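You operate a simulated robot arm through the tools that you are given. There is no shell and no other tool.

You are at the controls of a simulated robot arm. One attempt, no reset.

Task
Leak-test the clamped valve and put it in the tray the display names.
Fine: shut the bleed, pump to 4 bar or more, press the green TEST button; bleed to 0.0 before you free the clamp.

Only the result counts: the job must be done as asked and must still hold three seconds after the hand-in. Knocking over, shifting, dropping, spilling or breaking anything else fails it.

Robot
A 7-joint arm with a two-finger parallel gripper, fixed in place. Base frame: the origin is at the foot of the arm, x ahead of it, y to its left, z up; the work surface is at about z = 78. Lengths are in cm, angles in rad, forces in N, time in s.
With the tool pointing down near the work surface it reaches from about 24 to 58 cm from the base axis. Its first joint turns from -2.897 to 2.897 rad. Payload 3.4 kg.
The tool frame sits at the grasp point between the pads (the TCP): z along the fingers, y along the line on which they close. The tips reach 3 cm beyond it. Largest opening 9.4 cm; finger width 2.8, thickness 1; the body of the gripper, 5 by 9.6 cm, starts 5.5 cm behind the TCP.
Orientation is told as [roll, pitch, yaw] about the base's x, y, z axes, in that order, counted from this pose: with the fingers straight down and closing along the base's y, the tool's x points along the base's -x, its y along +y and its z along -z.

Tools
- The arm moves only by the tool move_arm. Its argument "moves" is one flat list of numbers, 7 for each row, row after row: the shift along the tool's x, y, z in m, then the turn, a rotation vector about the tool's x, y, z in rad, then the finger opening in m, from 0 to 0.094. In form: [tx, ty, tz, wx, wy, wz, claw, tx, ty, tz, wx, wy, wz, claw, ...]. A call has 1 to 20 rows; each row shifts and turns the commanded pose from where the row before left it, along the tool's axes as they then stand. Each row takes 0.2 s and may step no farther than 5 cm and 0.15 rad from the row before; otherwise, or with a gripper value out of range, the whole call is refused. Where a pose cannot be reached the arm comes as near as it can. A force on the tool above 90 N (or 10 N above the force at the start of the call, whichever is more), or a blocked arm, ends the call early, and 0.2 s more pass. The fingers move at their own pace (about 7.2 cm/s each) and stop on an object; they squeeze with about 33 N. The grip force told is the motor's: it shows also when the fingers shut on nothing. Time passes only in rows, and 0.2 s behind the last, so rows that do not move let the fingers close. The reply holds the time, the measured pose of the TCP, the force on the tool along the base axes, the opening and the grip force, in the units named above and with some noise, with the torque about the TCP (base axes, N m) and any sound that the robot's microphone picked up.
- Cameras (640 x 400 px; columns grow to the right, rows downward): "scene" is fixed at [39.99, 49.94, 154.82]; the picture's right is [-1.00, -0.00, 0.00], its down [-0.00, 0.81, -0.59] and it looks along [0.00, -0.59, -0.81] (base axes); focal length 375 px, centre (320, 200). "wrist" rides on the gripper at [7.6, 1.4, -10.3] in the tool frame; the picture's right is [-0.18, 0.98, 0.00], its down [-0.75, -0.14, -0.64] and it looks along [-0.63, -0.12, 0.77] (tool axes); focal length 243 px, centre (320, 200). There is no depth. A picture from a camera that has moved, and an enlarged one, comes with that camera's place and axes in the base frame and with its lens.
- snapshot(camera): a new picture of that camera. It takes no simulated time.
- raise_lower(by): slides the trunk up (or, below 0, down) by that many cm; the arm rides with it, the base frame stays. It gives what a move gives, with no picture.
- close_up(camera, box): a new picture of the part [left, top, right, bottom] of that camera's present view, enlarged. It takes no simulated time.
- job_done(): hands the job in; it is judged then, once.

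Nothing tells you positions but the pictures and the camera data. Unless the task says otherwise, let go and move clear before handing in.

The tools are called after "Request:" as a command line: name --argument value ..., lists and objects as JSON in quotes. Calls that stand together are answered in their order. move_arm: Moves the arm, as the interface text tells. Its arguments: {"type":"object","properties":{"moves":{"type":"array","items":{"type":"number"}}},"required":["moves"]} The other tools are called the same way: raise_lower (by) slides the trunk up or down; snapshot (camera) takes a picture; close_up (camera, box) takes an enlarged picture of a part of a camera's view; job_done () hands the job in.

At the start:

```text
clock: 0.0
ee_pos: [34.26, 3.46, 114.21]
ee_rot: [0.0, -0.001, 0.0]
contact_force: [0.1, -0.1, 0.1]
wrist_torque: [0.02, -0.01, 0.04]
opening: 9.4
finger_force: 0.0
trunk travel left (down, up): [-27.5, 11.1]
```

scene: 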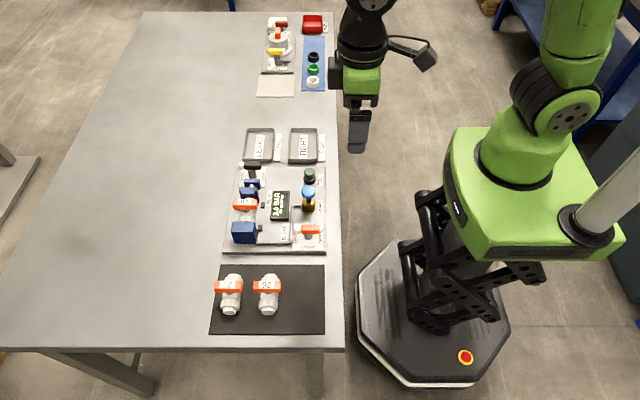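
wrist: 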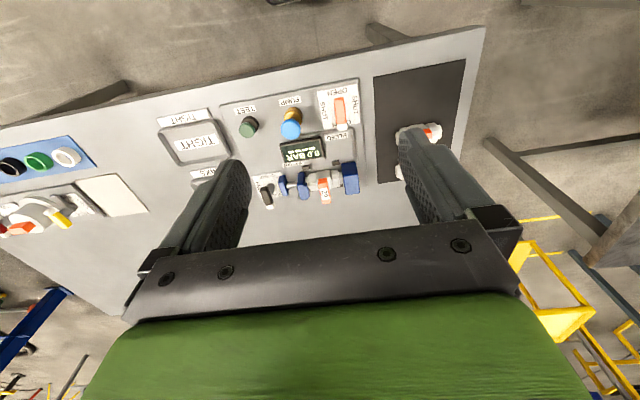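

I see a test bench with a clamped valve, a display, a TEST button, a pump and a bleed lever, plus two trays. I'll look closer before moving.

Request:
close_up --camera "scene" --box '[215, 120, 345, 260]'

Request:
close_up --camera "scene" --box '[220, 160, 330, 229]'

Request:
close_up --camera "scene" --box '[220, 190, 330, 259]'

Request:
close_up --camera "wrist" --box '[150, 70, 390, 220]'

Request:
close_up --camera "scene" --box '[230, 5, 340, 105]'

```text
2.86 times, centred on (280, 190) of scene
camera zoom: at [39.99, 49.94, 154.82], right [-1.0, 0.0, 0.0], down [0.0, 0.81, -0.59], along [0.0, -0.59, -0.81], focal length 1070 px, centre (434, 229)
```

zoom: 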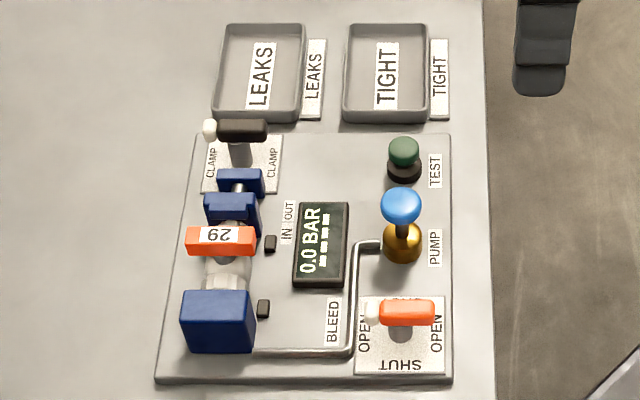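

```text
5.80 times, centred on (275, 194) of scene
camera zoom: at [39.99, 49.94, 154.82], right [-1.0, 0.0, 0.0], down [0.0, 0.81, -0.59], along [0.0, -0.59, -0.81], focal length 2172 px, centre (581, 232)
```

zoom: 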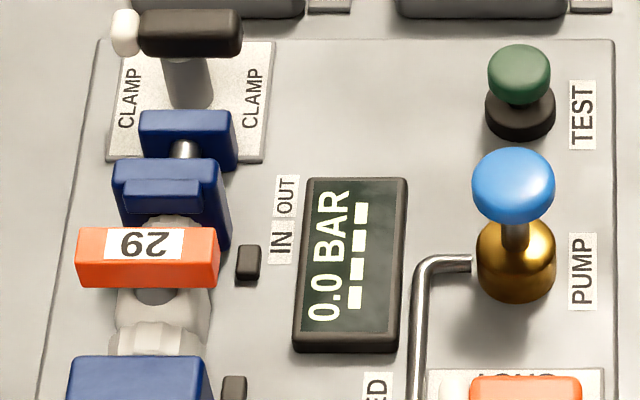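

```text
5.80 times, centred on (275, 224) of scene
camera zoom: at [39.99, 49.94, 154.82], right [-1.0, 0.0, 0.0], down [0.0, 0.81, -0.59], along [0.0, -0.59, -0.81], focal length 2172 px, centre (581, 58)
```

zoom: 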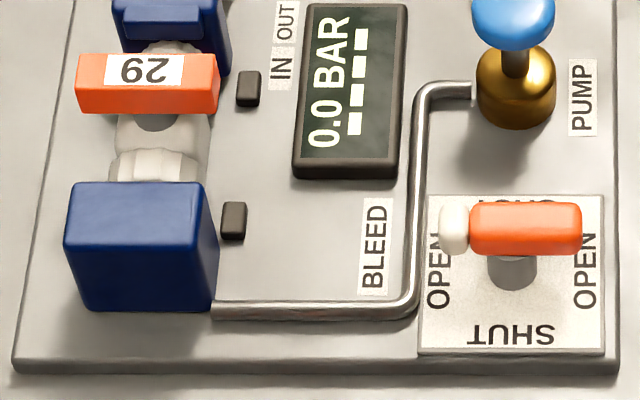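

```text
2.67 times, centred on (270, 145) of wrist
camera zoom: at [26.72, 4.83, 124.62], right [0.18, 0.98, 0.0], down [0.75, -0.14, 0.64], along [0.63, -0.12, -0.77], focal length 647 px, centre (453, 347)
```

zoom: 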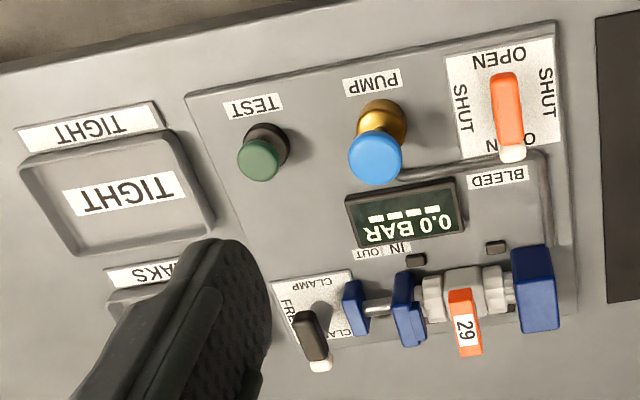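

```text
4.00 times, centred on (285, 55) of scene
camera zoom: at [39.99, 49.94, 154.82], right [-1.0, 0.0, 0.0], down [0.0, 0.81, -0.59], along [0.0, -0.59, -0.81], focal length 1498 px, centre (460, 780)
```

zoom: 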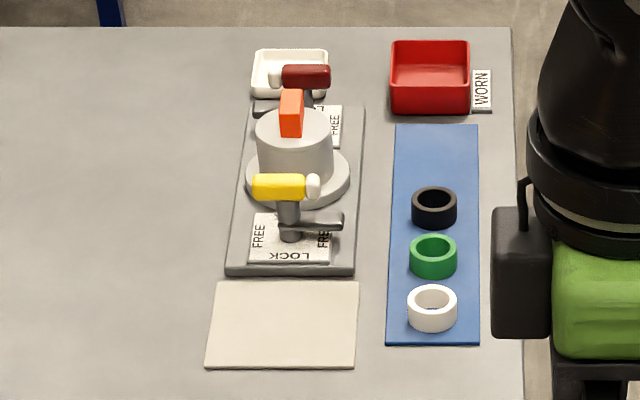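

The bench is at x≈43–57 with the bleed lever near (42.7, 5.3), pump near (42.8, -3.2), TEST near (42.8, -12) and the clamp near (57.3, -12.6). I'll lower the trunk for more reach and look from closer.

Request:
raise_lower --by -12

Request:
snapshot --camera "wrist"

```text
clock: 1.5
ee_pos: [34.39, 3.41, 102.31]
ee_rot: [0.001, 0.001, 0.0]
contact_force: [-0.2, -0.3, 0.3]
wrist_torque: [0.01, 0.02, 0.02]
opening: 9.4
finger_force: 0.0
trunk travel left (down, up): [-15.5, 23.1]
```

```text
taken
camera wrist: at [26.72, 4.83, 112.71], right [0.18, 0.98, 0.0], down [0.75, -0.14, 0.64], along [0.63, -0.12, -0.77], focal length 243 px, centre (320, 200)
```

wrist: 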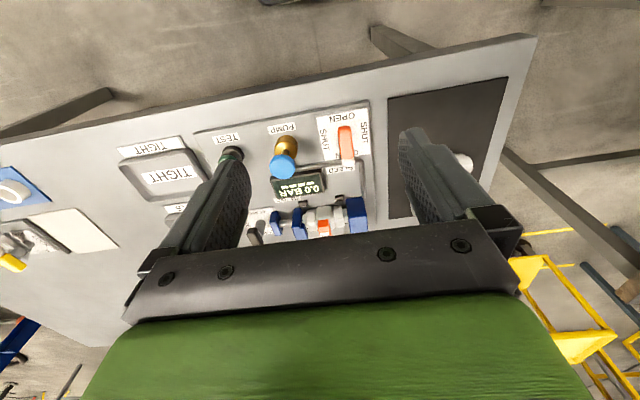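

Next I bring the gripper over the bleed lever with a narrower opening and check alignment.

Request:
move_arm --moves '[-0.028, 0.006, 0.0, 0, 0, 0, 0.06, -0.028, 0.006, 0.01, 0, 0, 0, 0.06, -0.027, 0.007, 0.02, 0, 0, 0, 0.06, 0, 0, 0.03, 0, 0, 0, 0.06, 0, 0, 0, 0, 0, 0, 0.06]'

Request:
snapshot --camera "wrist"

Request:
close_up --camera "scene" --box '[220, 150, 380, 250]'

```text
clock: 2.7
ee_pos: [42.68, 5.5, 96.18]
ee_rot: [-0.002, 0.0, 0.0]
contact_force: [0.0, 0.0, -0.5]
wrist_torque: [0.01, 0.01, 0.02]
opening: 5.97
finger_force: 0.0
trunk travel left (down, up): [-15.5, 23.1]
```

```text
taken
camera wrist: at [34.98, 6.98, 106.53], right [0.18, 0.98, 0.0], down [0.75, -0.14, 0.64], along [0.63, -0.12, -0.77], focal length 243 px, centre (320, 200)
```

wrist: 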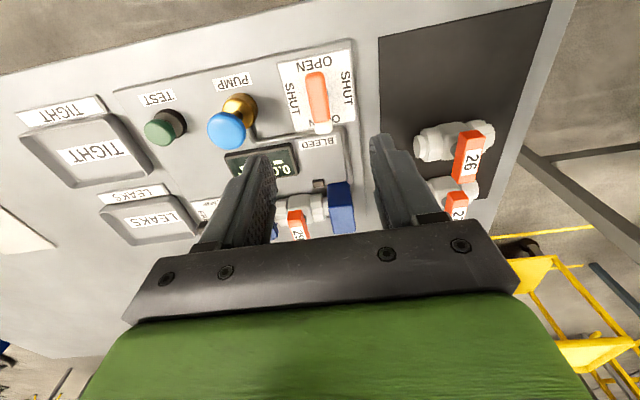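

```text
4.00 times, centred on (300, 200) of scene
camera zoom: at [39.99, 49.94, 154.82], right [-1.0, 0.0, 0.0], down [0.0, 0.81, -0.59], along [0.0, -0.59, -0.81], focal length 1498 px, centre (400, 200)
```

zoom: 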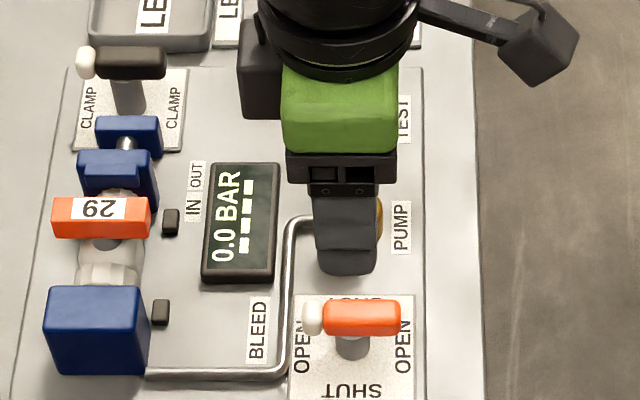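

The lever handle sits at about (42.75, 5.4, 82.3), lying along x toward OPEN. I'll descend straddling it.

Request:
move_arm --moves '[-0.001, -0.001, 0.04, 0, 0, 0, 0.05, 0, 0, 0.04, 0, 0, 0, 0.05, 0, 0, 0.02, 0, 0, 0, 0.05, 0, 0, 0.01, 0, 0, 0, 0.05, 0, 0, 0.01, 0, 0, 0, 0.05, 0, 0, 0, 0, 0, 0, 0.05]'

Request:
close_up --camera "scene" --box '[240, 180, 360, 255]'

Request:
snapshot --camera "wrist"

```text
clock: 4.1
ee_pos: [42.85, 5.34, 84.27]
ee_rot: [0.001, -0.001, 0.001]
contact_force: [-0.6, -0.4, 0.3]
wrist_torque: [-0.02, -0.04, 0.03]
opening: 4.98
finger_force: 0.1
trunk travel left (down, up): [-15.5, 23.1]
```

```text
5.33 times, centred on (300, 218) of scene
camera zoom: at [39.99, 49.94, 154.82], right [-1.0, 0.0, 0.0], down [0.0, 0.81, -0.59], along [0.0, -0.59, -0.81], focal length 1998 px, centre (427, 107)
```

zoom: 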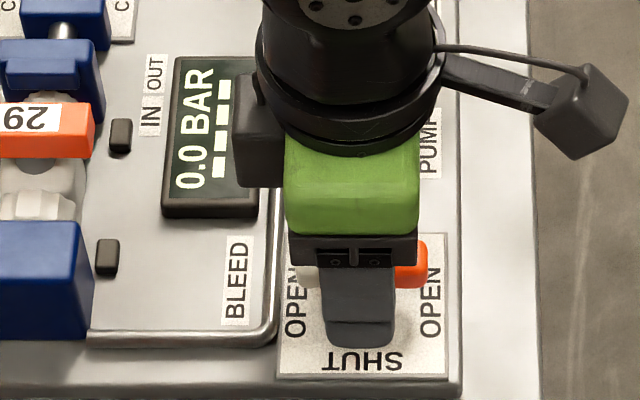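

```text
taken
camera wrist: at [35.19, 6.7, 94.65], right [0.18, 0.98, 0.0], down [0.75, -0.14, 0.64], along [0.63, -0.12, -0.77], focal length 243 px, centre (320, 200)
```

wrist: 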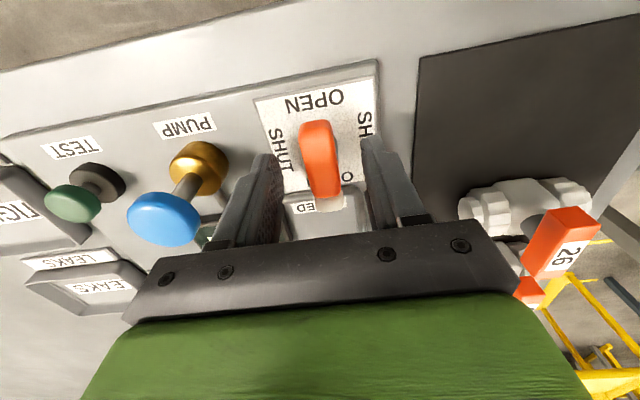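

The fingers straddle the handle. I'll drop slightly and close on it.

Request:
move_arm --moves '[0, 0, 0.005, 0, 0, 0, 0.05, 0, 0, 0.004, 0, 0, 0, 0.05, 0, 0, 0, 0, 0, 0, 0.0, 0, 0, 0, 0, 0, 0, 0.0, 0, 0, 0, 0, 0, 0, 0.0, 0, 0, 0, 0, 0, 0, 0.0]'

```text
clock: 5.5
ee_pos: [42.84, 5.5, 83.36]
ee_rot: [0.0, -0.001, 0.001]
contact_force: [0.9, 8.0, -1.7]
wrist_torque: [0.18, -0.31, -0.06]
opening: 2.25
finger_force: 44.7
trunk travel left (down, up): [-15.5, 23.1]
```

Grip holds the handle (2.25 cm). I'll try turning a little and watch the torque for a stop.

Request:
move_arm --moves '[0, 0, 0, 0, 0, 0.1, 0.0, 0, 0, 0, 0, 0, 0.1, 0.0, 0, 0, 0, 0, 0, 0.1, 0.0, 0, 0, 0, 0, 0, 0, 0.0]'

Request:
close_up --camera "scene" --box '[240, 180, 360, 255]'

```text
clock: 6.5
ee_pos: [42.82, 5.51, 83.33]
ee_rot: [-0.002, 0.002, -0.299]
contact_force: [-0.1, 13.8, -16.3]
wrist_torque: [-0.32, -1.17, -0.03]
opening: 2.24
finger_force: 45.4
trunk travel left (down, up): [-15.5, 23.1]
```

```text
5.33 times, centred on (300, 218) of scene
camera zoom: at [39.99, 49.94, 154.82], right [-1.0, 0.0, 0.0], down [0.0, 0.81, -0.59], along [0.0, -0.59, -0.81], focal length 1998 px, centre (427, 107)
```

zoom: 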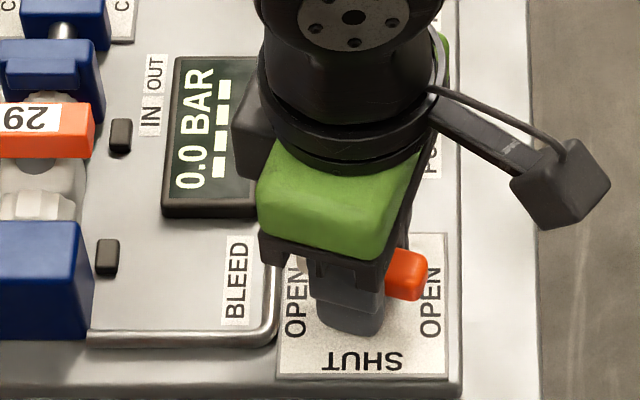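

It turns freely. I continue the quarter turn.

Request:
move_arm --moves '[0.0004, 0.0014, 0, 0, 0, 0.14, 0.0, 0, 0, 0, 0, 0, 0.14, 0.0, 0, 0, 0, 0, 0, 0.14, 0.0, 0, 0, 0, 0, 0, 0.14, 0.0, 0, 0, 0, 0, 0, 0.14, 0.0, 0, 0, 0, 0, 0, 0.14, 0.0, 0, 0, 0, 0, 0, 0.14, 0.0, 0, 0, 0, 0, 0, 0.14, 0.0, 0, 0, 0, 0, 0, 0.14, 0.0, 0, 0, 0, 0, 0, 0, 0.0]'

Request:
close_up --camera "scene" --box '[240, 180, 360, 255]'

Request:
snapshot --camera "wrist"

```text
clock: 8.7
ee_pos: [42.76, 5.45, 83.42]
ee_rot: [-0.002, -0.002, -1.562]
contact_force: [-1.9, 9.7, -17.2]
wrist_torque: [0.88, 0.08, -0.04]
opening: 2.24
finger_force: 45.3
trunk travel left (down, up): [-15.5, 23.1]
```

```text
5.33 times, centred on (300, 218) of scene
camera zoom: at [39.99, 49.94, 154.82], right [-1.0, 0.0, 0.0], down [0.0, 0.81, -0.59], along [0.0, -0.59, -0.81], focal length 1998 px, centre (427, 107)
```

zoom: 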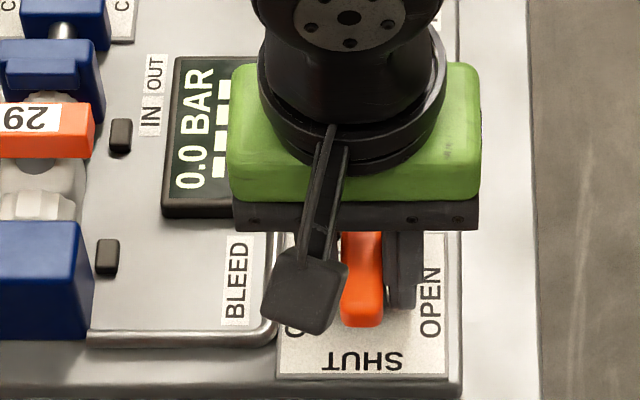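

```text
taken
camera wrist: at [44.15, 13.11, 93.74], right [0.98, -0.17, 0.0], down [-0.13, -0.75, 0.64], along [-0.11, -0.63, -0.77], focal length 243 px, centre (320, 200)
```

wrist: 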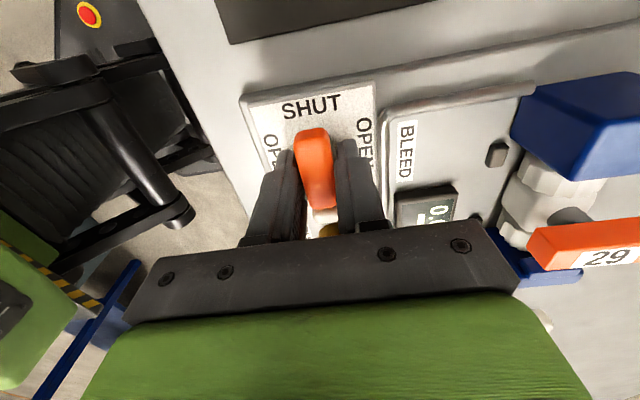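

The lever is now aligned with SHUT. I release, lift, and rotate back.

Request:
move_arm --moves '[0, 0, 0, 0, 0, 0, 0.045, 0, 0, 0, 0, 0, 0, 0.045, 0, 0, 0, 0, 0, 0, 0.045, 0, 0, -0.03, 0, 0, 0, 0.045, 0, 0, -0.04, 0, 0, 0, 0.045, 0, 0, -0.03, 0, 0, -0.14, 0.02, 0, 0, 0, 0, 0, -0.14, 0.0, 0, 0, 0, 0, 0, -0.14, 0.0, 0, 0, 0, 0, 0, -0.14, 0.0, 0, 0, 0, 0, 0, -0.14, 0.0, 0, 0, 0, 0, 0, -0.14, 0.0, 0, 0, 0, 0, 0, -0.14, 0.0, 0, 0, 0, 0, 0, -0.14, 0.0, 0, 0, 0, 0, 0, -0.14, 0.0, 0, 0, 0, 0, 0, -0.14, 0.0, 0, 0, 0, 0, 0, -0.14, 0.0, 0, 0, 0, 0, 0, -0.02, 0.0, 0, 0, 0, 0, 0, 0, 0.0]'

Request:
close_up --camera "scene" --box '[220, 150, 380, 250]'

Request:
snapshot --camera "wrist"

```text
clock: 12.5
ee_pos: [42.71, 5.32, 93.42]
ee_rot: [0.001, 0.001, 0.002]
contact_force: [-0.6, 0.5, -0.5]
wrist_torque: [0.01, -0.02, 0.01]
opening: 0.02
finger_force: 33.1
trunk travel left (down, up): [-15.5, 23.1]
```

```text
4.00 times, centred on (300, 200) of scene
camera zoom: at [39.99, 49.94, 154.82], right [-1.0, 0.0, 0.0], down [0.0, 0.81, -0.59], along [0.0, -0.59, -0.81], focal length 1498 px, centre (400, 200)
```

zoom: 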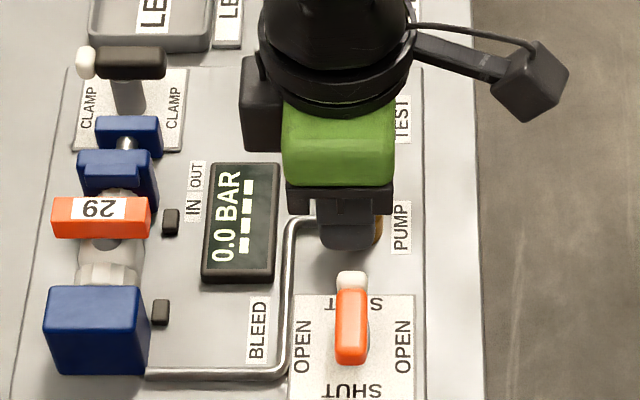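

```text
taken
camera wrist: at [35.15, 6.7, 103.79], right [0.18, 0.98, 0.0], down [0.75, -0.14, 0.64], along [0.63, -0.12, -0.77], focal length 243 px, centre (320, 200)
```

wrist: 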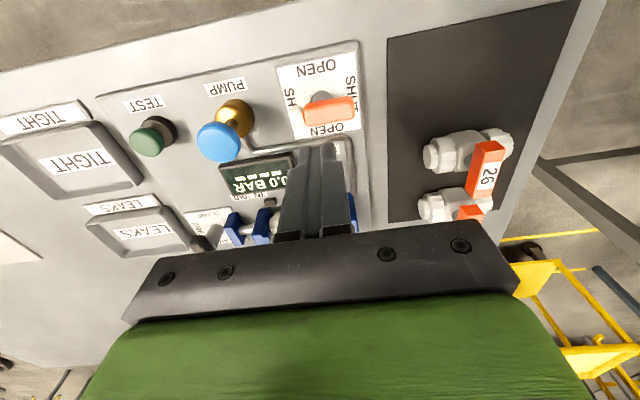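

Bleed is SHUT. Now I move above the pump knob at about (42.7, -3.2).

Request:
move_arm --moves '[0, -0.043, 0, 0, 0, 0, 0, 0, -0.042, 0, 0, 0, 0, 0, 0, 0, 0.02, 0, 0, 0, 0, 0, 0, 0, 0, 0, 0, 0]'

Request:
close_up --camera "scene" --box '[220, 150, 380, 250]'

Request:
snapshot --camera "wrist"

```text
clock: 13.5
ee_pos: [42.53, -3.34, 91.48]
ee_rot: [-0.002, -0.002, 0.0]
contact_force: [0.0, -0.3, -0.4]
wrist_torque: [0.0, 0.01, 0.02]
opening: 0.0
finger_force: 32.9
trunk travel left (down, up): [-15.5, 23.1]
```

```text
4.00 times, centred on (300, 200) of scene
camera zoom: at [39.99, 49.94, 154.82], right [-1.0, 0.0, 0.0], down [0.0, 0.81, -0.59], along [0.0, -0.59, -0.81], focal length 1498 px, centre (400, 200)
```

zoom: 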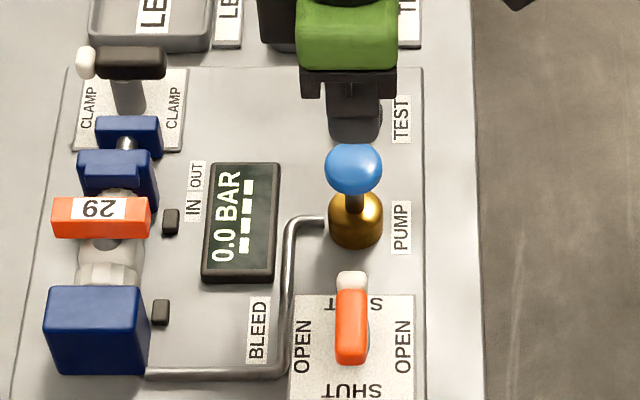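

```text
taken
camera wrist: at [35.01, -1.92, 101.76], right [0.18, 0.98, 0.0], down [0.75, -0.14, 0.64], along [0.63, -0.12, -0.77], focal length 243 px, centre (320, 200)
```

wrist: 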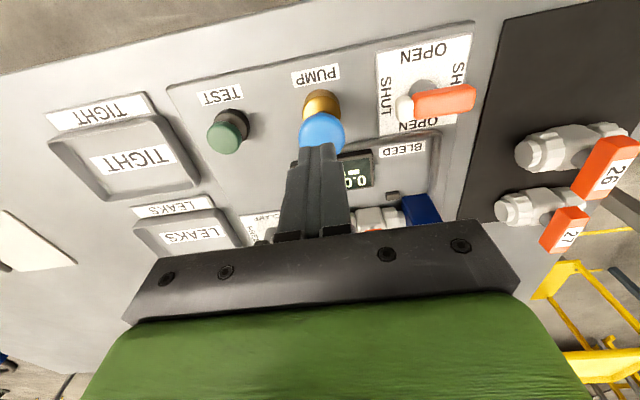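

Alignment with the knob looks right. I press down in small steps to learn the stroke.

Request:
move_arm --moves '[-0.0015, 0, 0.015, 0, 0, 0, 0, 0, 0, 0.01, 0, 0, 0, 0, 0, 0, 0.005, 0, 0, 0, 0, 0, 0, 0.005, 0, 0, 0, 0, 0, 0, 0, 0, 0, 0, 0]'

Request:
close_up --camera "scene" --box '[220, 150, 380, 250]'

```text
clock: 14.7
ee_pos: [43.03, -3.18, 88.01]
ee_rot: [0.001, -0.001, 0.0]
contact_force: [0.2, -0.7, 2.9]
wrist_torque: [-0.03, 0.02, -0.02]
opening: 0.0
finger_force: 33.3
trunk travel left (down, up): [-15.5, 23.1]
```

```text
4.00 times, centred on (300, 200) of scene
camera zoom: at [39.99, 49.94, 154.82], right [-1.0, 0.0, 0.0], down [0.0, 0.81, -0.59], along [0.0, -0.59, -0.81], focal length 1498 px, centre (400, 200)
```

zoom: 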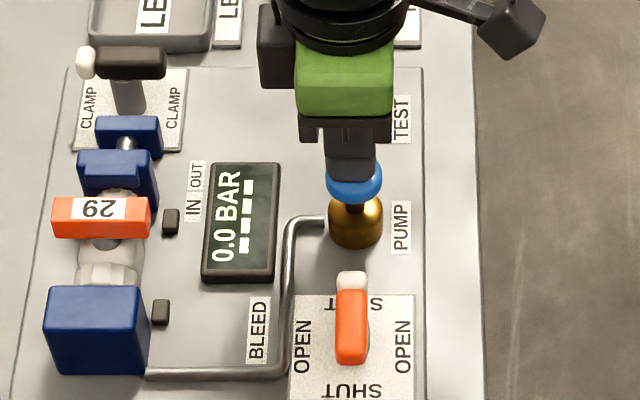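

Request:
move_arm --moves '[0.002, 0, 0.005, 0, 0, 0, 0, 0, 0, 0.005, 0, 0, 0, 0, 0, 0, 0.004, 0, 0, 0, 0, 0, 0, 0, 0, 0, 0, 0]'

Request:
close_up --camera "scene" --box '[220, 150, 380, 250]'

```text
clock: 15.7
ee_pos: [42.71, -3.03, 86.88]
ee_rot: [0.0, -0.009, 0.0]
contact_force: [5.4, 0.1, 41.2]
wrist_torque: [-0.04, -0.19, -0.01]
opening: 0.02
finger_force: 32.9
trunk travel left (down, up): [-15.5, 23.1]
```

```text
4.00 times, centred on (300, 200) of scene
camera zoom: at [39.99, 49.94, 154.82], right [-1.0, 0.0, 0.0], down [0.0, 0.81, -0.59], along [0.0, -0.59, -0.81], focal length 1498 px, centre (400, 200)
```

zoom: 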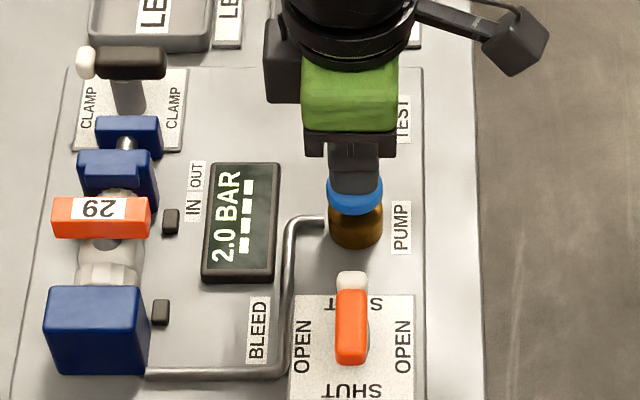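

One stroke gives 2.0 bar. I repeat the stroke twice more.

Request:
move_arm --moves '[0, 0, -0.015, 0, 0, 0, 0, 0, 0, -0.015, 0, 0, 0, 0, 0, 0, 0, 0, 0, 0, 0, 0, 0, 0.015, 0, 0, 0, 0, 0, 0, 0.01, 0, 0, 0, 0, 0, 0, 0.004, 0, 0, 0, 0, 0, 0, 0, 0, 0, 0, 0, 0, 0, -0.014, 0, 0, 0, 0, 0, 0, -0.015, 0, 0, 0, 0, 0, 0, 0, 0, 0, 0, 0]'

Request:
close_up --camera "scene" --box '[220, 150, 380, 250]'

```text
clock: 17.9
ee_pos: [42.75, -2.96, 89.52]
ee_rot: [-0.001, 0.002, -0.001]
contact_force: [0.2, 0.2, 0.4]
wrist_torque: [0.02, -0.01, 0.03]
opening: 0.02
finger_force: 32.9
trunk travel left (down, up): [-15.5, 23.1]
```

```text
4.00 times, centred on (300, 200) of scene
camera zoom: at [39.99, 49.94, 154.82], right [-1.0, 0.0, 0.0], down [0.0, 0.81, -0.59], along [0.0, -0.59, -0.81], focal length 1498 px, centre (400, 200)
```

zoom: 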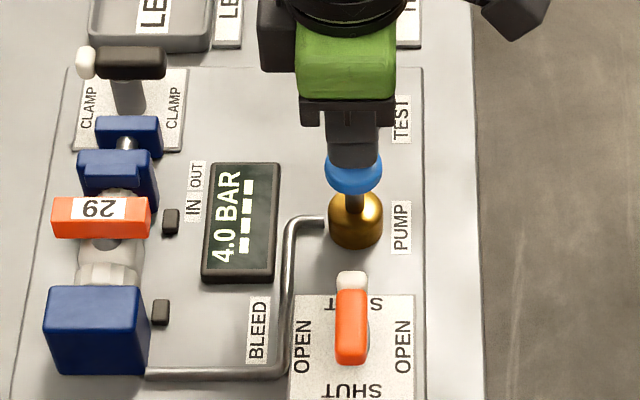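

It reads 4.0 bar. One more stroke gives a margin before pressing TEST.

Request:
move_arm --moves '[0, -0.002, 0.014, 0, 0, 0, 0, 0, 0, 0.01, 0, 0, 0, 0, 0, 0, 0.004, 0, 0, 0, 0, 0, 0, 0, 0, 0, 0, 0, 0, 0, -0.014, 0, 0, 0, 0, 0, 0, -0.04, 0, 0, 0, 0, 0, -0.045, 0, 0, 0, 0, 0, 0, -0.043, 0, 0, 0, 0, 0, 0, 0, 0, 0, 0, 0, 0]'

Request:
close_up --camera "scene" --box '[220, 120, 380, 220]'

Request:
snapshot --camera "wrist"

```text
clock: 19.9
ee_pos: [42.89, -12.06, 92.42]
ee_rot: [0.001, -0.001, -0.001]
contact_force: [0.1, -0.1, 0.5]
wrist_torque: [0.0, 0.0, 0.02]
opening: 0.01
finger_force: 33.2
trunk travel left (down, up): [-15.5, 23.1]
```

```text
4.00 times, centred on (300, 170) of scene
camera zoom: at [39.99, 49.94, 154.82], right [-1.0, 0.0, 0.0], down [0.0, 0.81, -0.59], along [0.0, -0.59, -0.81], focal length 1498 px, centre (400, 320)
```

zoom: 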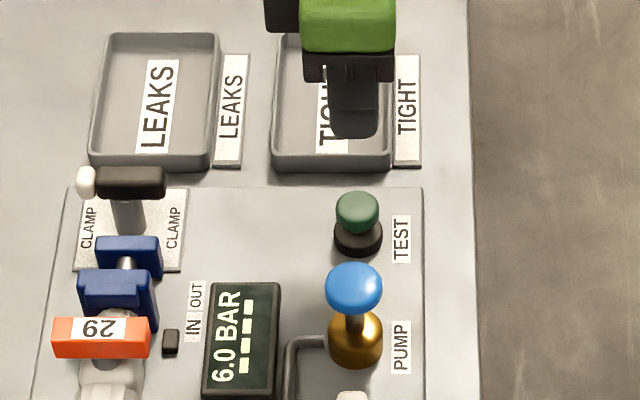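

```text
taken
camera wrist: at [35.16, -10.69, 102.61], right [0.18, 0.98, 0.0], down [0.75, -0.14, 0.64], along [0.63, -0.12, -0.77], focal length 243 px, centre (320, 200)
```

wrist: 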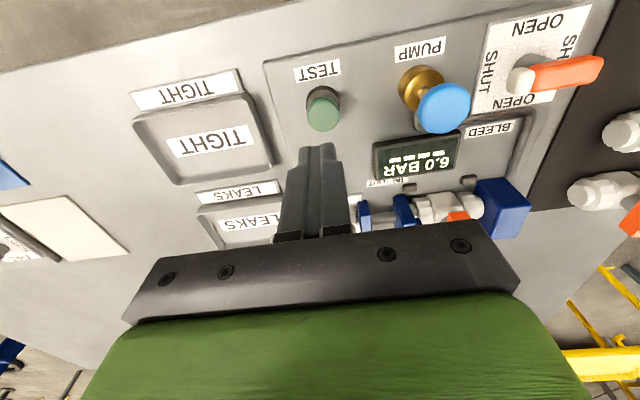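

Pressure is 6.0 bar. The gripper is over TEST, so I press it now.

Request:
move_arm --moves '[0, 0.002, 0.04, 0, 0, 0, 0, 0, 0, 0.02, 0, 0, 0, 0, 0, 0, 0.006, 0, 0, 0, 0, 0, 0, 0.004, 0, 0, 0, 0, 0, 0, 0.004, 0, 0, 0, 0, 0, 0, 0.004, 0, 0, 0, 0, 0, 0, 0, 0, 0, 0, 0]'

Request:
close_up --camera "scene" --box '[220, 120, 380, 220]'

```text
clock: 21.5
ee_pos: [42.63, -11.72, 84.78]
ee_rot: [-0.002, -0.013, 0.002]
contact_force: [4.5, 6.9, 48.2]
wrist_torque: [0.13, -0.19, -0.42]
opening: 0.0
finger_force: 33.2
trunk travel left (down, up): [-15.5, 23.1]
heard: click
```

```text
4.00 times, centred on (300, 170) of scene
camera zoom: at [39.99, 49.94, 154.82], right [-1.0, 0.0, 0.0], down [0.0, 0.81, -0.59], along [0.0, -0.59, -0.81], focal length 1498 px, centre (400, 320)
```

zoom: 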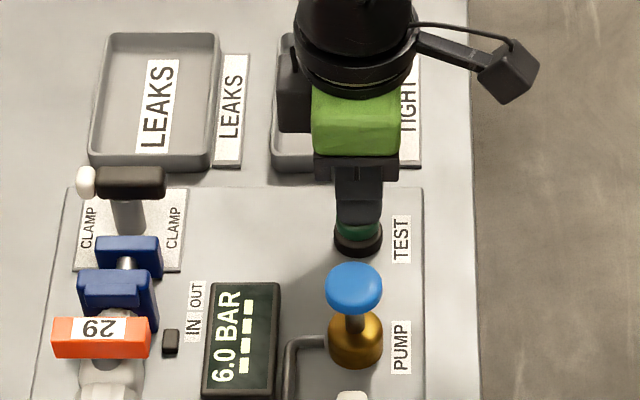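

A click was heard. I lift off the button and check the display.

Request:
move_arm --moves '[0, 0, -0.04, 0, 0, 0, 0, 0, 0, -0.04, 0, 0, 0, 0, 0, 0, 0, 0, 0, 0, 0, 0, 0, 0, 0, 0, 0, 0, 0, 0, 0, 0, 0, 0, 0]'

Request:
close_up --camera "scene" --box '[220, 150, 380, 250]'

```text
clock: 22.7
ee_pos: [42.77, -11.71, 92.35]
ee_rot: [-0.003, 0.001, 0.001]
contact_force: [1.0, 1.1, -0.6]
wrist_torque: [0.01, -0.02, -0.01]
opening: 0.0
finger_force: 32.4
trunk travel left (down, up): [-15.5, 23.1]
```

```text
4.00 times, centred on (300, 200) of scene
camera zoom: at [39.99, 49.94, 154.82], right [-1.0, 0.0, 0.0], down [0.0, 0.81, -0.59], along [0.0, -0.59, -0.81], focal length 1498 px, centre (400, 200)
```

zoom: 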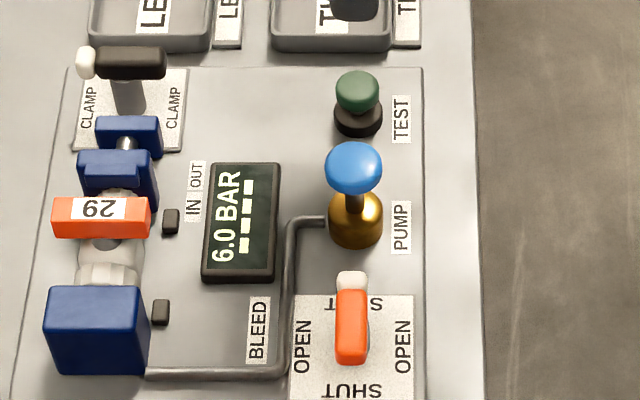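

The display still shows dashes under 6.0 BAR. I wait a few seconds for the result.

Request:
move_arm --moves '[0, 0, 0, 0, 0, 0, 0, 0, 0, 0, 0, 0, 0, 0, 0, 0, 0, 0, 0, 0, 0, 0, 0, 0, 0, 0, 0, 0, 0, 0, 0, 0, 0, 0, 0, 0, 0, 0, 0, 0, 0, 0, 0, 0, 0, 0, 0, 0, 0, 0, 0, 0, 0, 0, 0, 0, 0, 0, 0, 0, 0, 0, 0, 0, 0, 0, 0, 0, 0, 0]'

Request:
close_up --camera "scene" --box '[240, 180, 320, 230]'

```text
clock: 24.9
ee_pos: [42.76, -11.76, 92.53]
ee_rot: [0.001, -0.002, -0.001]
contact_force: [0.6, -0.3, 0.7]
wrist_torque: [-0.02, 0.01, -0.02]
opening: 0.01
finger_force: 32.9
trunk travel left (down, up): [-15.5, 23.1]
```

```text
8.00 times, centred on (280, 205) of scene
camera zoom: at [39.99, 49.94, 154.82], right [-1.0, 0.0, 0.0], down [0.0, 0.81, -0.59], along [0.0, -0.59, -0.81], focal length 2997 px, centre (640, 160)
```

zoom: 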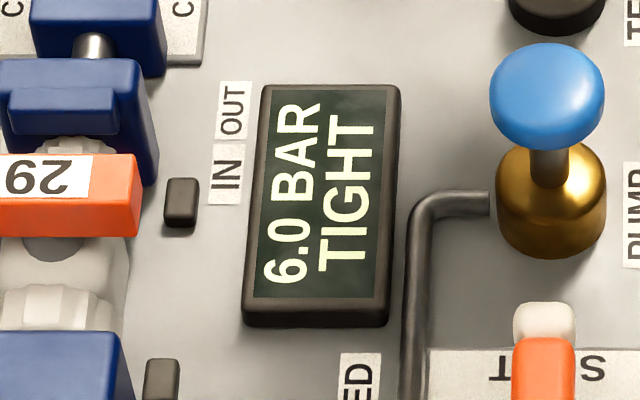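

The display says TIGHT. Now I go back to the bleed lever and rotate the tool to match it, staying high.

Request:
move_arm --moves '[0, 0.043, 0, 0, 0, 0, 0, 0, 0.043, 0, 0, 0, 0, 0, 0, 0.043, 0, 0, 0, 0, 0, 0, 0.042, 0, 0, 0, 0, 0.05, 0, 0, 0, 0, 0, 0.1428, 0.05, 0, 0, 0, 0, 0, 0.1428, 0.05, 0, 0, 0, 0, 0, 0.1428, 0.05, 0, 0, 0, 0, 0, 0.1428, 0.05, 0, 0, 0, 0, 0, 0.1428, 0.05, 0, 0, 0, 0, 0, 0.1428, 0.05, 0, 0, 0, 0, 0, 0.1428, 0.05, 0, 0, 0, 0, 0, 0.1428, 0.05, 0, 0, 0, 0, 0, 0.1428, 0.05, 0, 0, 0, 0, 0, 0.1428, 0.05, 0, 0, 0, 0, 0, 0.1428, 0.05, 0, 0, 0, 0, 0, 0, 0.05]'

Request:
snapshot --camera "wrist"

Request:
close_up --camera "scene" --box '[220, 150, 380, 250]'

```text
clock: 28.3
ee_pos: [42.74, 5.26, 92.41]
ee_rot: [0.001, 0.0, -1.57]
contact_force: [-0.1, -1.0, -0.4]
wrist_torque: [0.02, -0.02, 0.02]
opening: 4.99
finger_force: 0.1
trunk travel left (down, up): [-15.5, 23.1]
```

```text
taken
camera wrist: at [44.2, 12.78, 102.71], right [0.98, -0.19, 0.0], down [-0.14, -0.75, 0.64], along [-0.12, -0.63, -0.77], focal length 243 px, centre (320, 200)
```

wrist: 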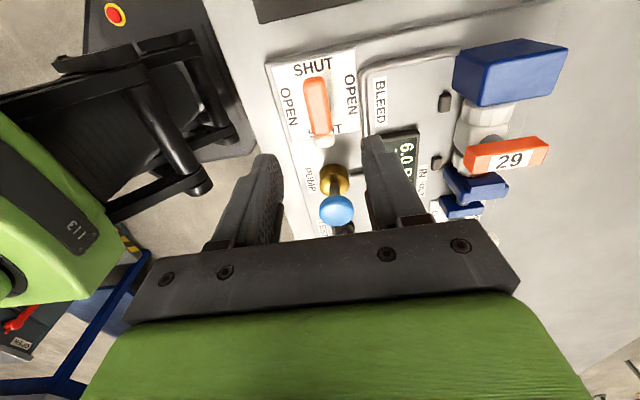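

```text
4.00 times, centred on (300, 200) of scene
camera zoom: at [39.99, 49.94, 154.82], right [-1.0, 0.0, 0.0], down [0.0, 0.81, -0.59], along [0.0, -0.59, -0.81], focal length 1498 px, centre (400, 200)
```

zoom: 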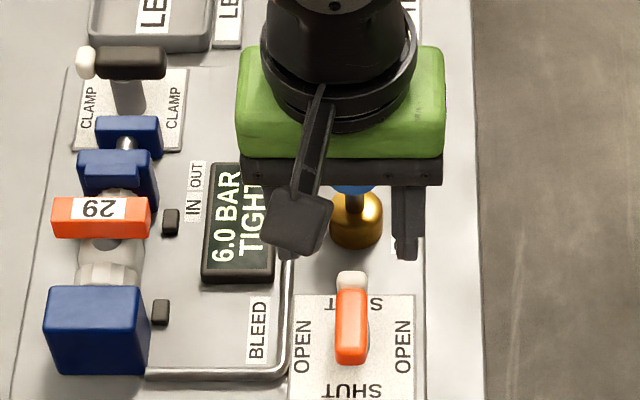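

Request:
move_arm --moves '[0.0015, 0, 0.04, 0, 0, 0, 0.05, 0, 0, 0.03, 0, 0, 0, 0.05, 0, 0, 0.01, 0, 0, 0, 0.05, 0, 0, 0.01, 0, 0, 0, 0.05, 0, 0, 0, 0, 0, 0, 0.0, 0, 0, 0, 0, 0, 0, 0.0, 0, 0, 0, 0, 0, 0, 0.0, 0, 0, 0, 0, 0, 0, 0.0]'

```text
clock: 30.1
ee_pos: [42.77, 5.39, 83.52]
ee_rot: [0.0, -0.001, -1.571]
contact_force: [8.4, 0.0, -0.9]
wrist_torque: [0.06, -0.22, -0.01]
opening: 2.26
finger_force: 44.8
trunk travel left (down, up): [-15.5, 23.1]
```

The lever is gripped. I turn it back to OPEN.

Request:
move_arm --moves '[0, 0.0005, 0, 0, 0, -0.1428, 0, 0, 0, 0, 0, 0, -0.1428, 0, 0, 0, 0, 0, 0, -0.1428, 0, 0, 0, 0, 0, 0, -0.1428, 0, 0, 0, 0, 0, 0, -0.1428, 0, 0, 0, 0, 0, 0, -0.1428, 0, 0, 0, 0, 0, 0, -0.1428, 0, 0, 0, 0, 0, 0, -0.1428, 0, 0, 0, 0, 0, 0, -0.1428, 0, 0, 0, 0, 0, 0, -0.1428, 0, 0, 0, 0, 0, 0, -0.1428, 0, 0, 0, 0, 0, 0, 0, 0, 0, 0, 0, 0, 0, 0, 0]'

Request:
close_up --camera "scene" --box '[220, 160, 380, 260]'

```text
clock: 32.9
ee_pos: [42.96, 5.51, 83.48]
ee_rot: [-0.001, -0.006, 0.004]
contact_force: [14.1, 11.2, 26.1]
wrist_torque: [0.05, -0.38, -0.1]
opening: 2.25
finger_force: 44.8
trunk travel left (down, up): [-15.5, 23.1]
```

```text
4.00 times, centred on (300, 210) of scene
camera zoom: at [39.99, 49.94, 154.82], right [-1.0, 0.0, 0.0], down [0.0, 0.81, -0.59], along [0.0, -0.59, -0.81], focal length 1498 px, centre (400, 160)
```

zoom: 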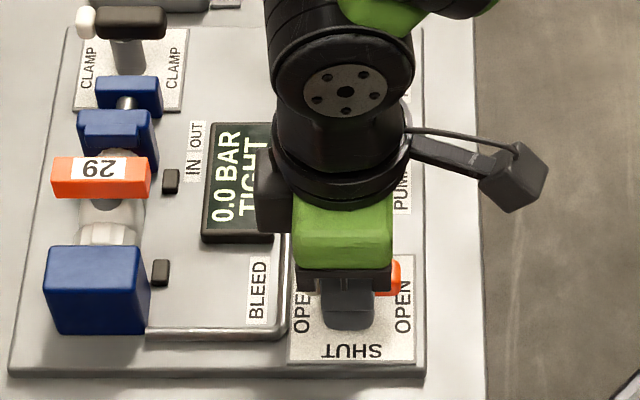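

Pressure is 0.0 and the verdict stays TIGHT. I release, lift, and lower the trunk a bit more for reach toward the clamp.

Request:
move_arm --moves '[0, 0, 0, 0, 0, 0, 0.05, 0, 0, 0, 0, 0, 0, 0.05, 0, 0, 0, 0, 0, 0, 0.05, 0, 0, -0.04, 0, 0, 0, 0.05, 0, 0, -0.05, 0, 0, 0, 0.05, 0, 0, -0.05, 0, 0, 0, 0.05, 0, 0, -0.05, 0, 0, 0, 0.05, 0, 0, -0.03, 0, 0, 0, 0.05, 0, 0, 0, 0, 0, 0, 0.05]'

Request:
raise_lower --by -9

Request:
snapshot --camera "scene"

Request:
snapshot --camera "wrist"

```text
clock: 34.9
ee_pos: [42.58, 5.54, 105.35]
ee_rot: [-0.001, 0.0, 0.0]
contact_force: [0.6, 0.5, 0.8]
wrist_torque: [0.01, 0.01, 0.03]
opening: 4.99
finger_force: 0.0
trunk travel left (down, up): [-15.5, 23.1]
```

```text
clock: 36.1
ee_pos: [42.67, 5.61, 96.31]
ee_rot: [0.0, -0.001, -0.001]
contact_force: [0.9, -0.1, 0.3]
wrist_torque: [-0.02, -0.01, 0.02]
opening: 5.01
finger_force: 0.1
trunk travel left (down, up): [-6.5, 32.1]
```

```text
taken
```

scene: 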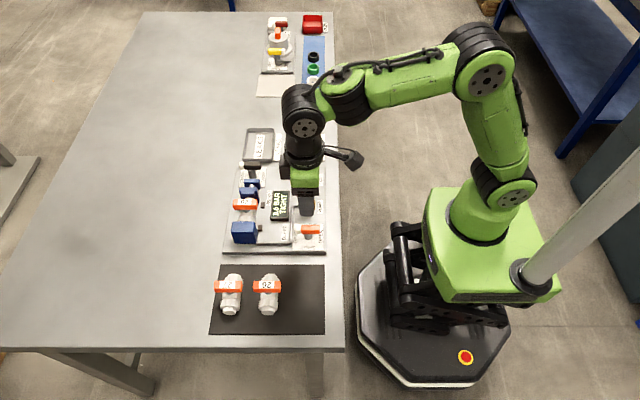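

```text
taken
camera wrist: at [35.02, 6.92, 106.54], right [0.18, 0.98, 0.0], down [0.75, -0.14, 0.64], along [0.63, -0.12, -0.77], focal length 243 px, centre (320, 200)
```

wrist: 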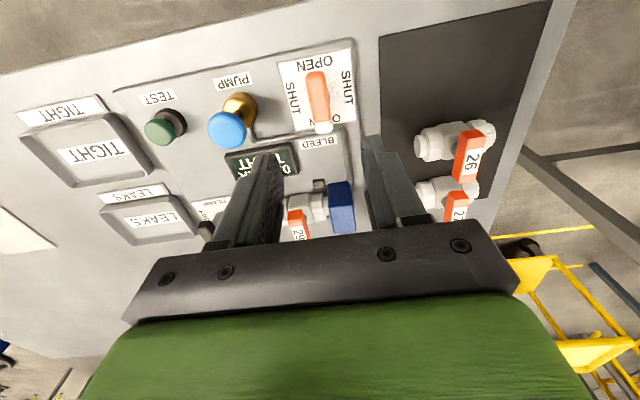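

Now toward the clamp lever at about (57.3, -12.6).

Request:
move_arm --moves '[-0.0292, -0.0362, 0, 0, 0, 0, 0.05, -0.0292, -0.0362, 0, 0, 0, 0, 0.05, -0.0292, -0.0362, 0, 0, 0, 0, 0.05, -0.0292, -0.0362, 0, 0, 0, 0, 0.05, -0.0292, -0.0362, 0, 0, 0, 0, 0.05, 0, 0, 0, 0, 0, 0, 0.05, 0, 0, 0, 0, 0, 0, 0.05]'

Request:
snapshot --camera "wrist"

Request:
close_up --camera "scene" --box '[220, 120, 348, 200]'

```text
clock: 37.8
ee_pos: [54.78, -12.19, 95.49]
ee_rot: [0.001, 0.0, 0.001]
contact_force: [-0.3, 0.6, -0.5]
wrist_torque: [0.03, -0.02, 0.01]
opening: 5.01
finger_force: 0.1
out of reach, approached as far as the arm can: row 5
trunk travel left (down, up): [-6.5, 32.1]
```

```text
taken
camera wrist: at [47.16, -10.76, 105.88], right [0.18, 0.98, 0.0], down [0.75, -0.14, 0.64], along [0.63, -0.12, -0.77], focal length 243 px, centre (320, 200)
```

wrist: 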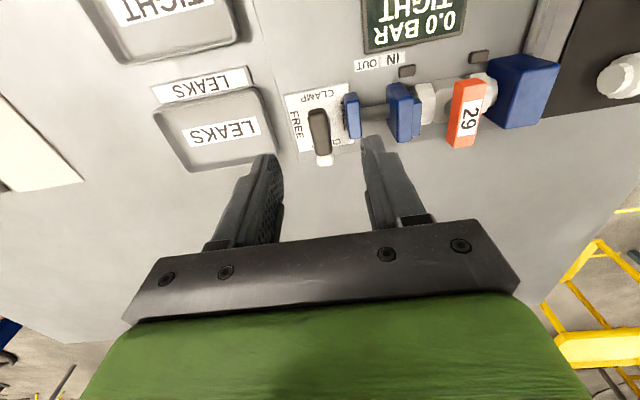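

```text
5.00 times, centred on (284, 160) of scene
camera zoom: at [39.99, 49.94, 154.82], right [-1.0, 0.0, 0.0], down [0.0, 0.81, -0.59], along [0.0, -0.59, -0.81], focal length 1873 px, centre (500, 400)
```

zoom: 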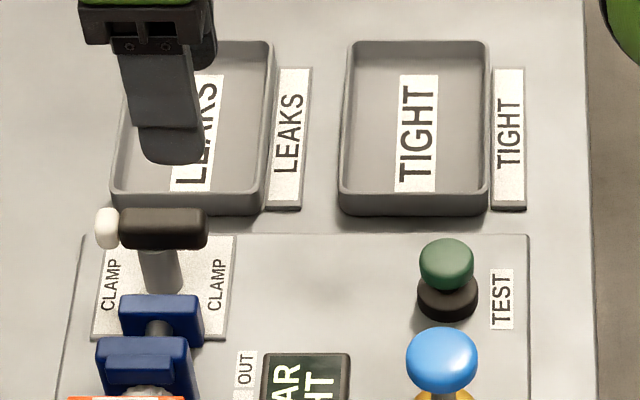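

The arm stopped short of the target. I check the arm's posture to see what limits it.

Request:
snapshot --camera "scene"

```text
taken
```

scene: 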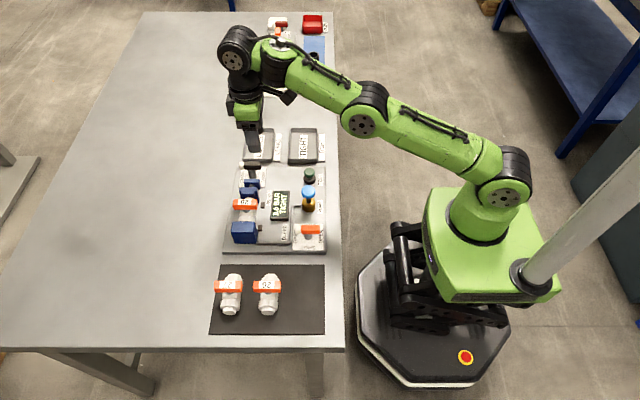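

The arm is nearly straight because the shoulder is lower than the wrist. I'll raise the trunk back 9 cm so they match at working height, then go out to the lever.

Request:
raise_lower --by 9

Request:
move_arm --moves '[0, 0, 0.05, 0, 0, 0, 0.038, 0, 0, 0.05, 0, 0, 0, 0.038, 0, 0, 0, 0, 0, 0, 0.038]'

```text
clock: 39.0
ee_pos: [54.91, -12.17, 104.62]
ee_rot: [0.0, 0.0, 0.0]
contact_force: [0.3, -0.4, 0.3]
wrist_torque: [-0.01, -0.01, 0.01]
opening: 5.01
finger_force: 0.0
trunk travel left (down, up): [-15.5, 23.1]
```

```text
clock: 39.8
ee_pos: [54.72, -11.85, 94.73]
ee_rot: [0.001, -0.001, 0.0]
contact_force: [0.1, -0.7, 0.6]
wrist_torque: [0.03, 0.02, 0.04]
opening: 3.81
finger_force: 0.0
trunk travel left (down, up): [-15.5, 23.1]
```

Request:
move_arm --moves '[-0.012, -0.004, 0.01, 0, 0, 0, 0.038, -0.013, -0.002, 0.01, 0, 0, 0, 0.038, 0, 0, 0.0, 0, 0, 0, 0.038]'

Request:
snapshot --camera "wrist"

Request:
close_up --camera "scene" --box '[210, 110, 338, 190]'

```text
clock: 40.6
ee_pos: [57.19, -12.52, 92.72]
ee_rot: [0.001, -0.001, 0.001]
contact_force: [0.0, -0.7, -0.7]
wrist_torque: [0.02, 0.01, -0.01]
opening: 3.79
finger_force: 0.0
trunk travel left (down, up): [-15.5, 23.1]
```

```text
taken
camera wrist: at [49.5, -11.23, 103.07], right [0.18, 0.98, 0.0], down [0.75, -0.14, 0.64], along [0.63, -0.12, -0.77], focal length 243 px, centre (320, 200)
```

wrist: 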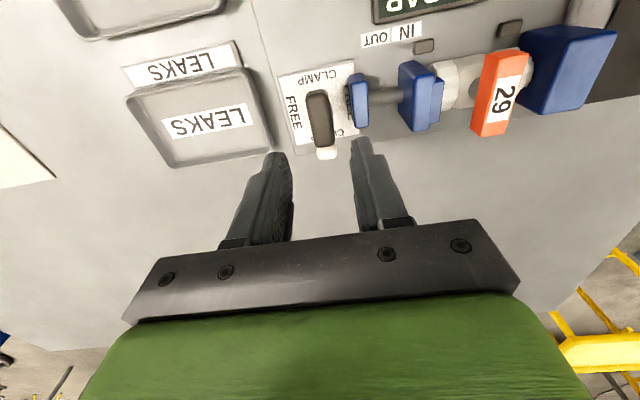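

```text
5.00 times, centred on (274, 150) of scene
camera zoom: at [39.99, 49.94, 154.82], right [-1.0, 0.0, 0.0], down [0.0, 0.81, -0.59], along [0.0, -0.59, -0.81], focal length 1873 px, centre (550, 450)
```

zoom: 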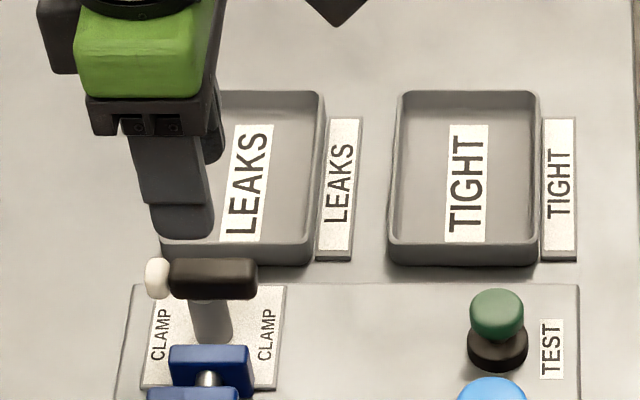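

Aligned over the clamp lever. I descend and grip it.

Request:
move_arm --moves '[-0.0005, -0.0005, 0.04, 0, 0, 0, 0.038, 0, 0, 0.02, 0, 0, 0, 0.038, 0, 0, 0.012, 0, 0, 0, 0.038, 0, 0, 0.01, 0, 0, 0, 0.038, 0, 0, 0, 0, 0, 0, 0.038]'

Request:
snapshot --camera "wrist"

Request:
close_up --camera "scene" --box '[210, 130, 338, 210]'

```text
clock: 41.8
ee_pos: [57.4, -12.67, 84.67]
ee_rot: [-0.001, 0.0, -0.001]
contact_force: [0.3, -0.2, -0.8]
wrist_torque: [-0.01, 0.0, 0.02]
opening: 3.8
finger_force: 0.0
trunk travel left (down, up): [-15.5, 23.1]
```

```text
taken
camera wrist: at [49.69, -11.35, 95.04], right [0.18, 0.98, 0.0], down [0.75, -0.14, 0.64], along [0.63, -0.12, -0.77], focal length 243 px, centre (320, 200)
```

wrist: 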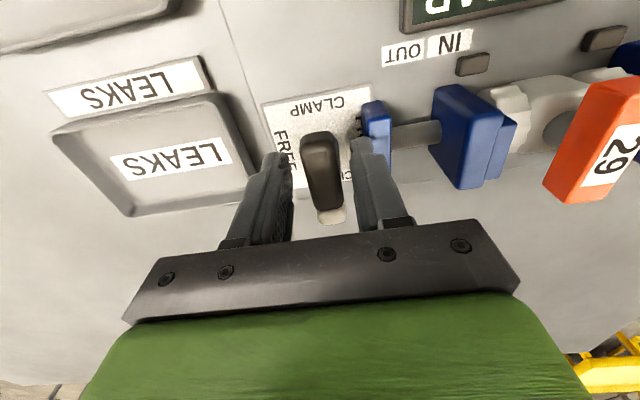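

```text
5.00 times, centred on (274, 170) of scene
camera zoom: at [39.99, 49.94, 154.82], right [-1.0, 0.0, 0.0], down [0.0, 0.81, -0.59], along [0.0, -0.59, -0.81], focal length 1873 px, centre (550, 350)
```

zoom: 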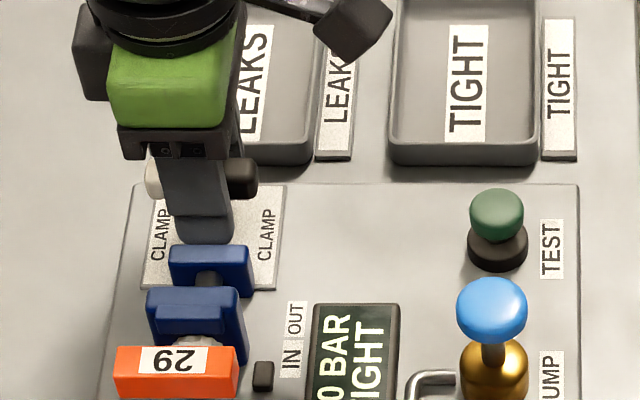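

Request:
move_arm --moves '[0, 0, 0.002, 0, 0, 0, 0, 0, 0, 0, 0, 0, 0, 0, 0, 0, 0, 0, 0, 0, 0, 0, 0, 0, 0, 0, 0, 0, 0, 0, 0, 0, 0, 0.1, 0, 0, 0, 0, 0, 0, 0.1, 0, 0, 0, 0, 0, 0, 0.1, 0, 0, 0, 0, 0, 0, 0, 0]'

Request:
snapshot --camera "wrist"

```text
clock: 43.6
ee_pos: [57.34, -12.38, 84.64]
ee_rot: [0.0, -0.008, -0.301]
contact_force: [8.4, 17.0, 29.5]
wrist_torque: [0.22, 0.53, 0.04]
opening: 2.23
finger_force: 44.9
trunk travel left (down, up): [-15.5, 23.1]
```

```text
taken
camera wrist: at [50.44, -8.84, 94.88], right [0.47, 0.88, 0.0], down [0.67, -0.36, 0.65], along [0.57, -0.3, -0.76], focal length 243 px, centre (320, 200)
```

wrist: 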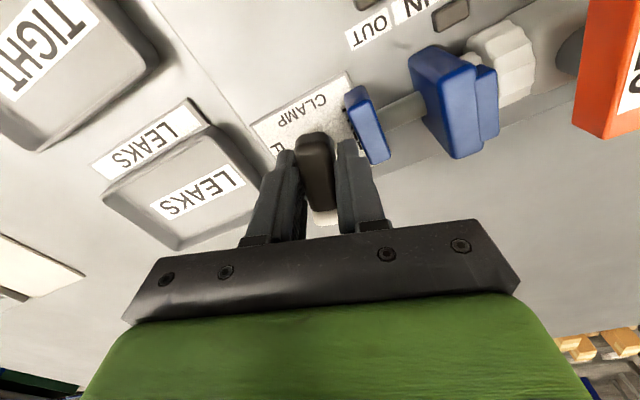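

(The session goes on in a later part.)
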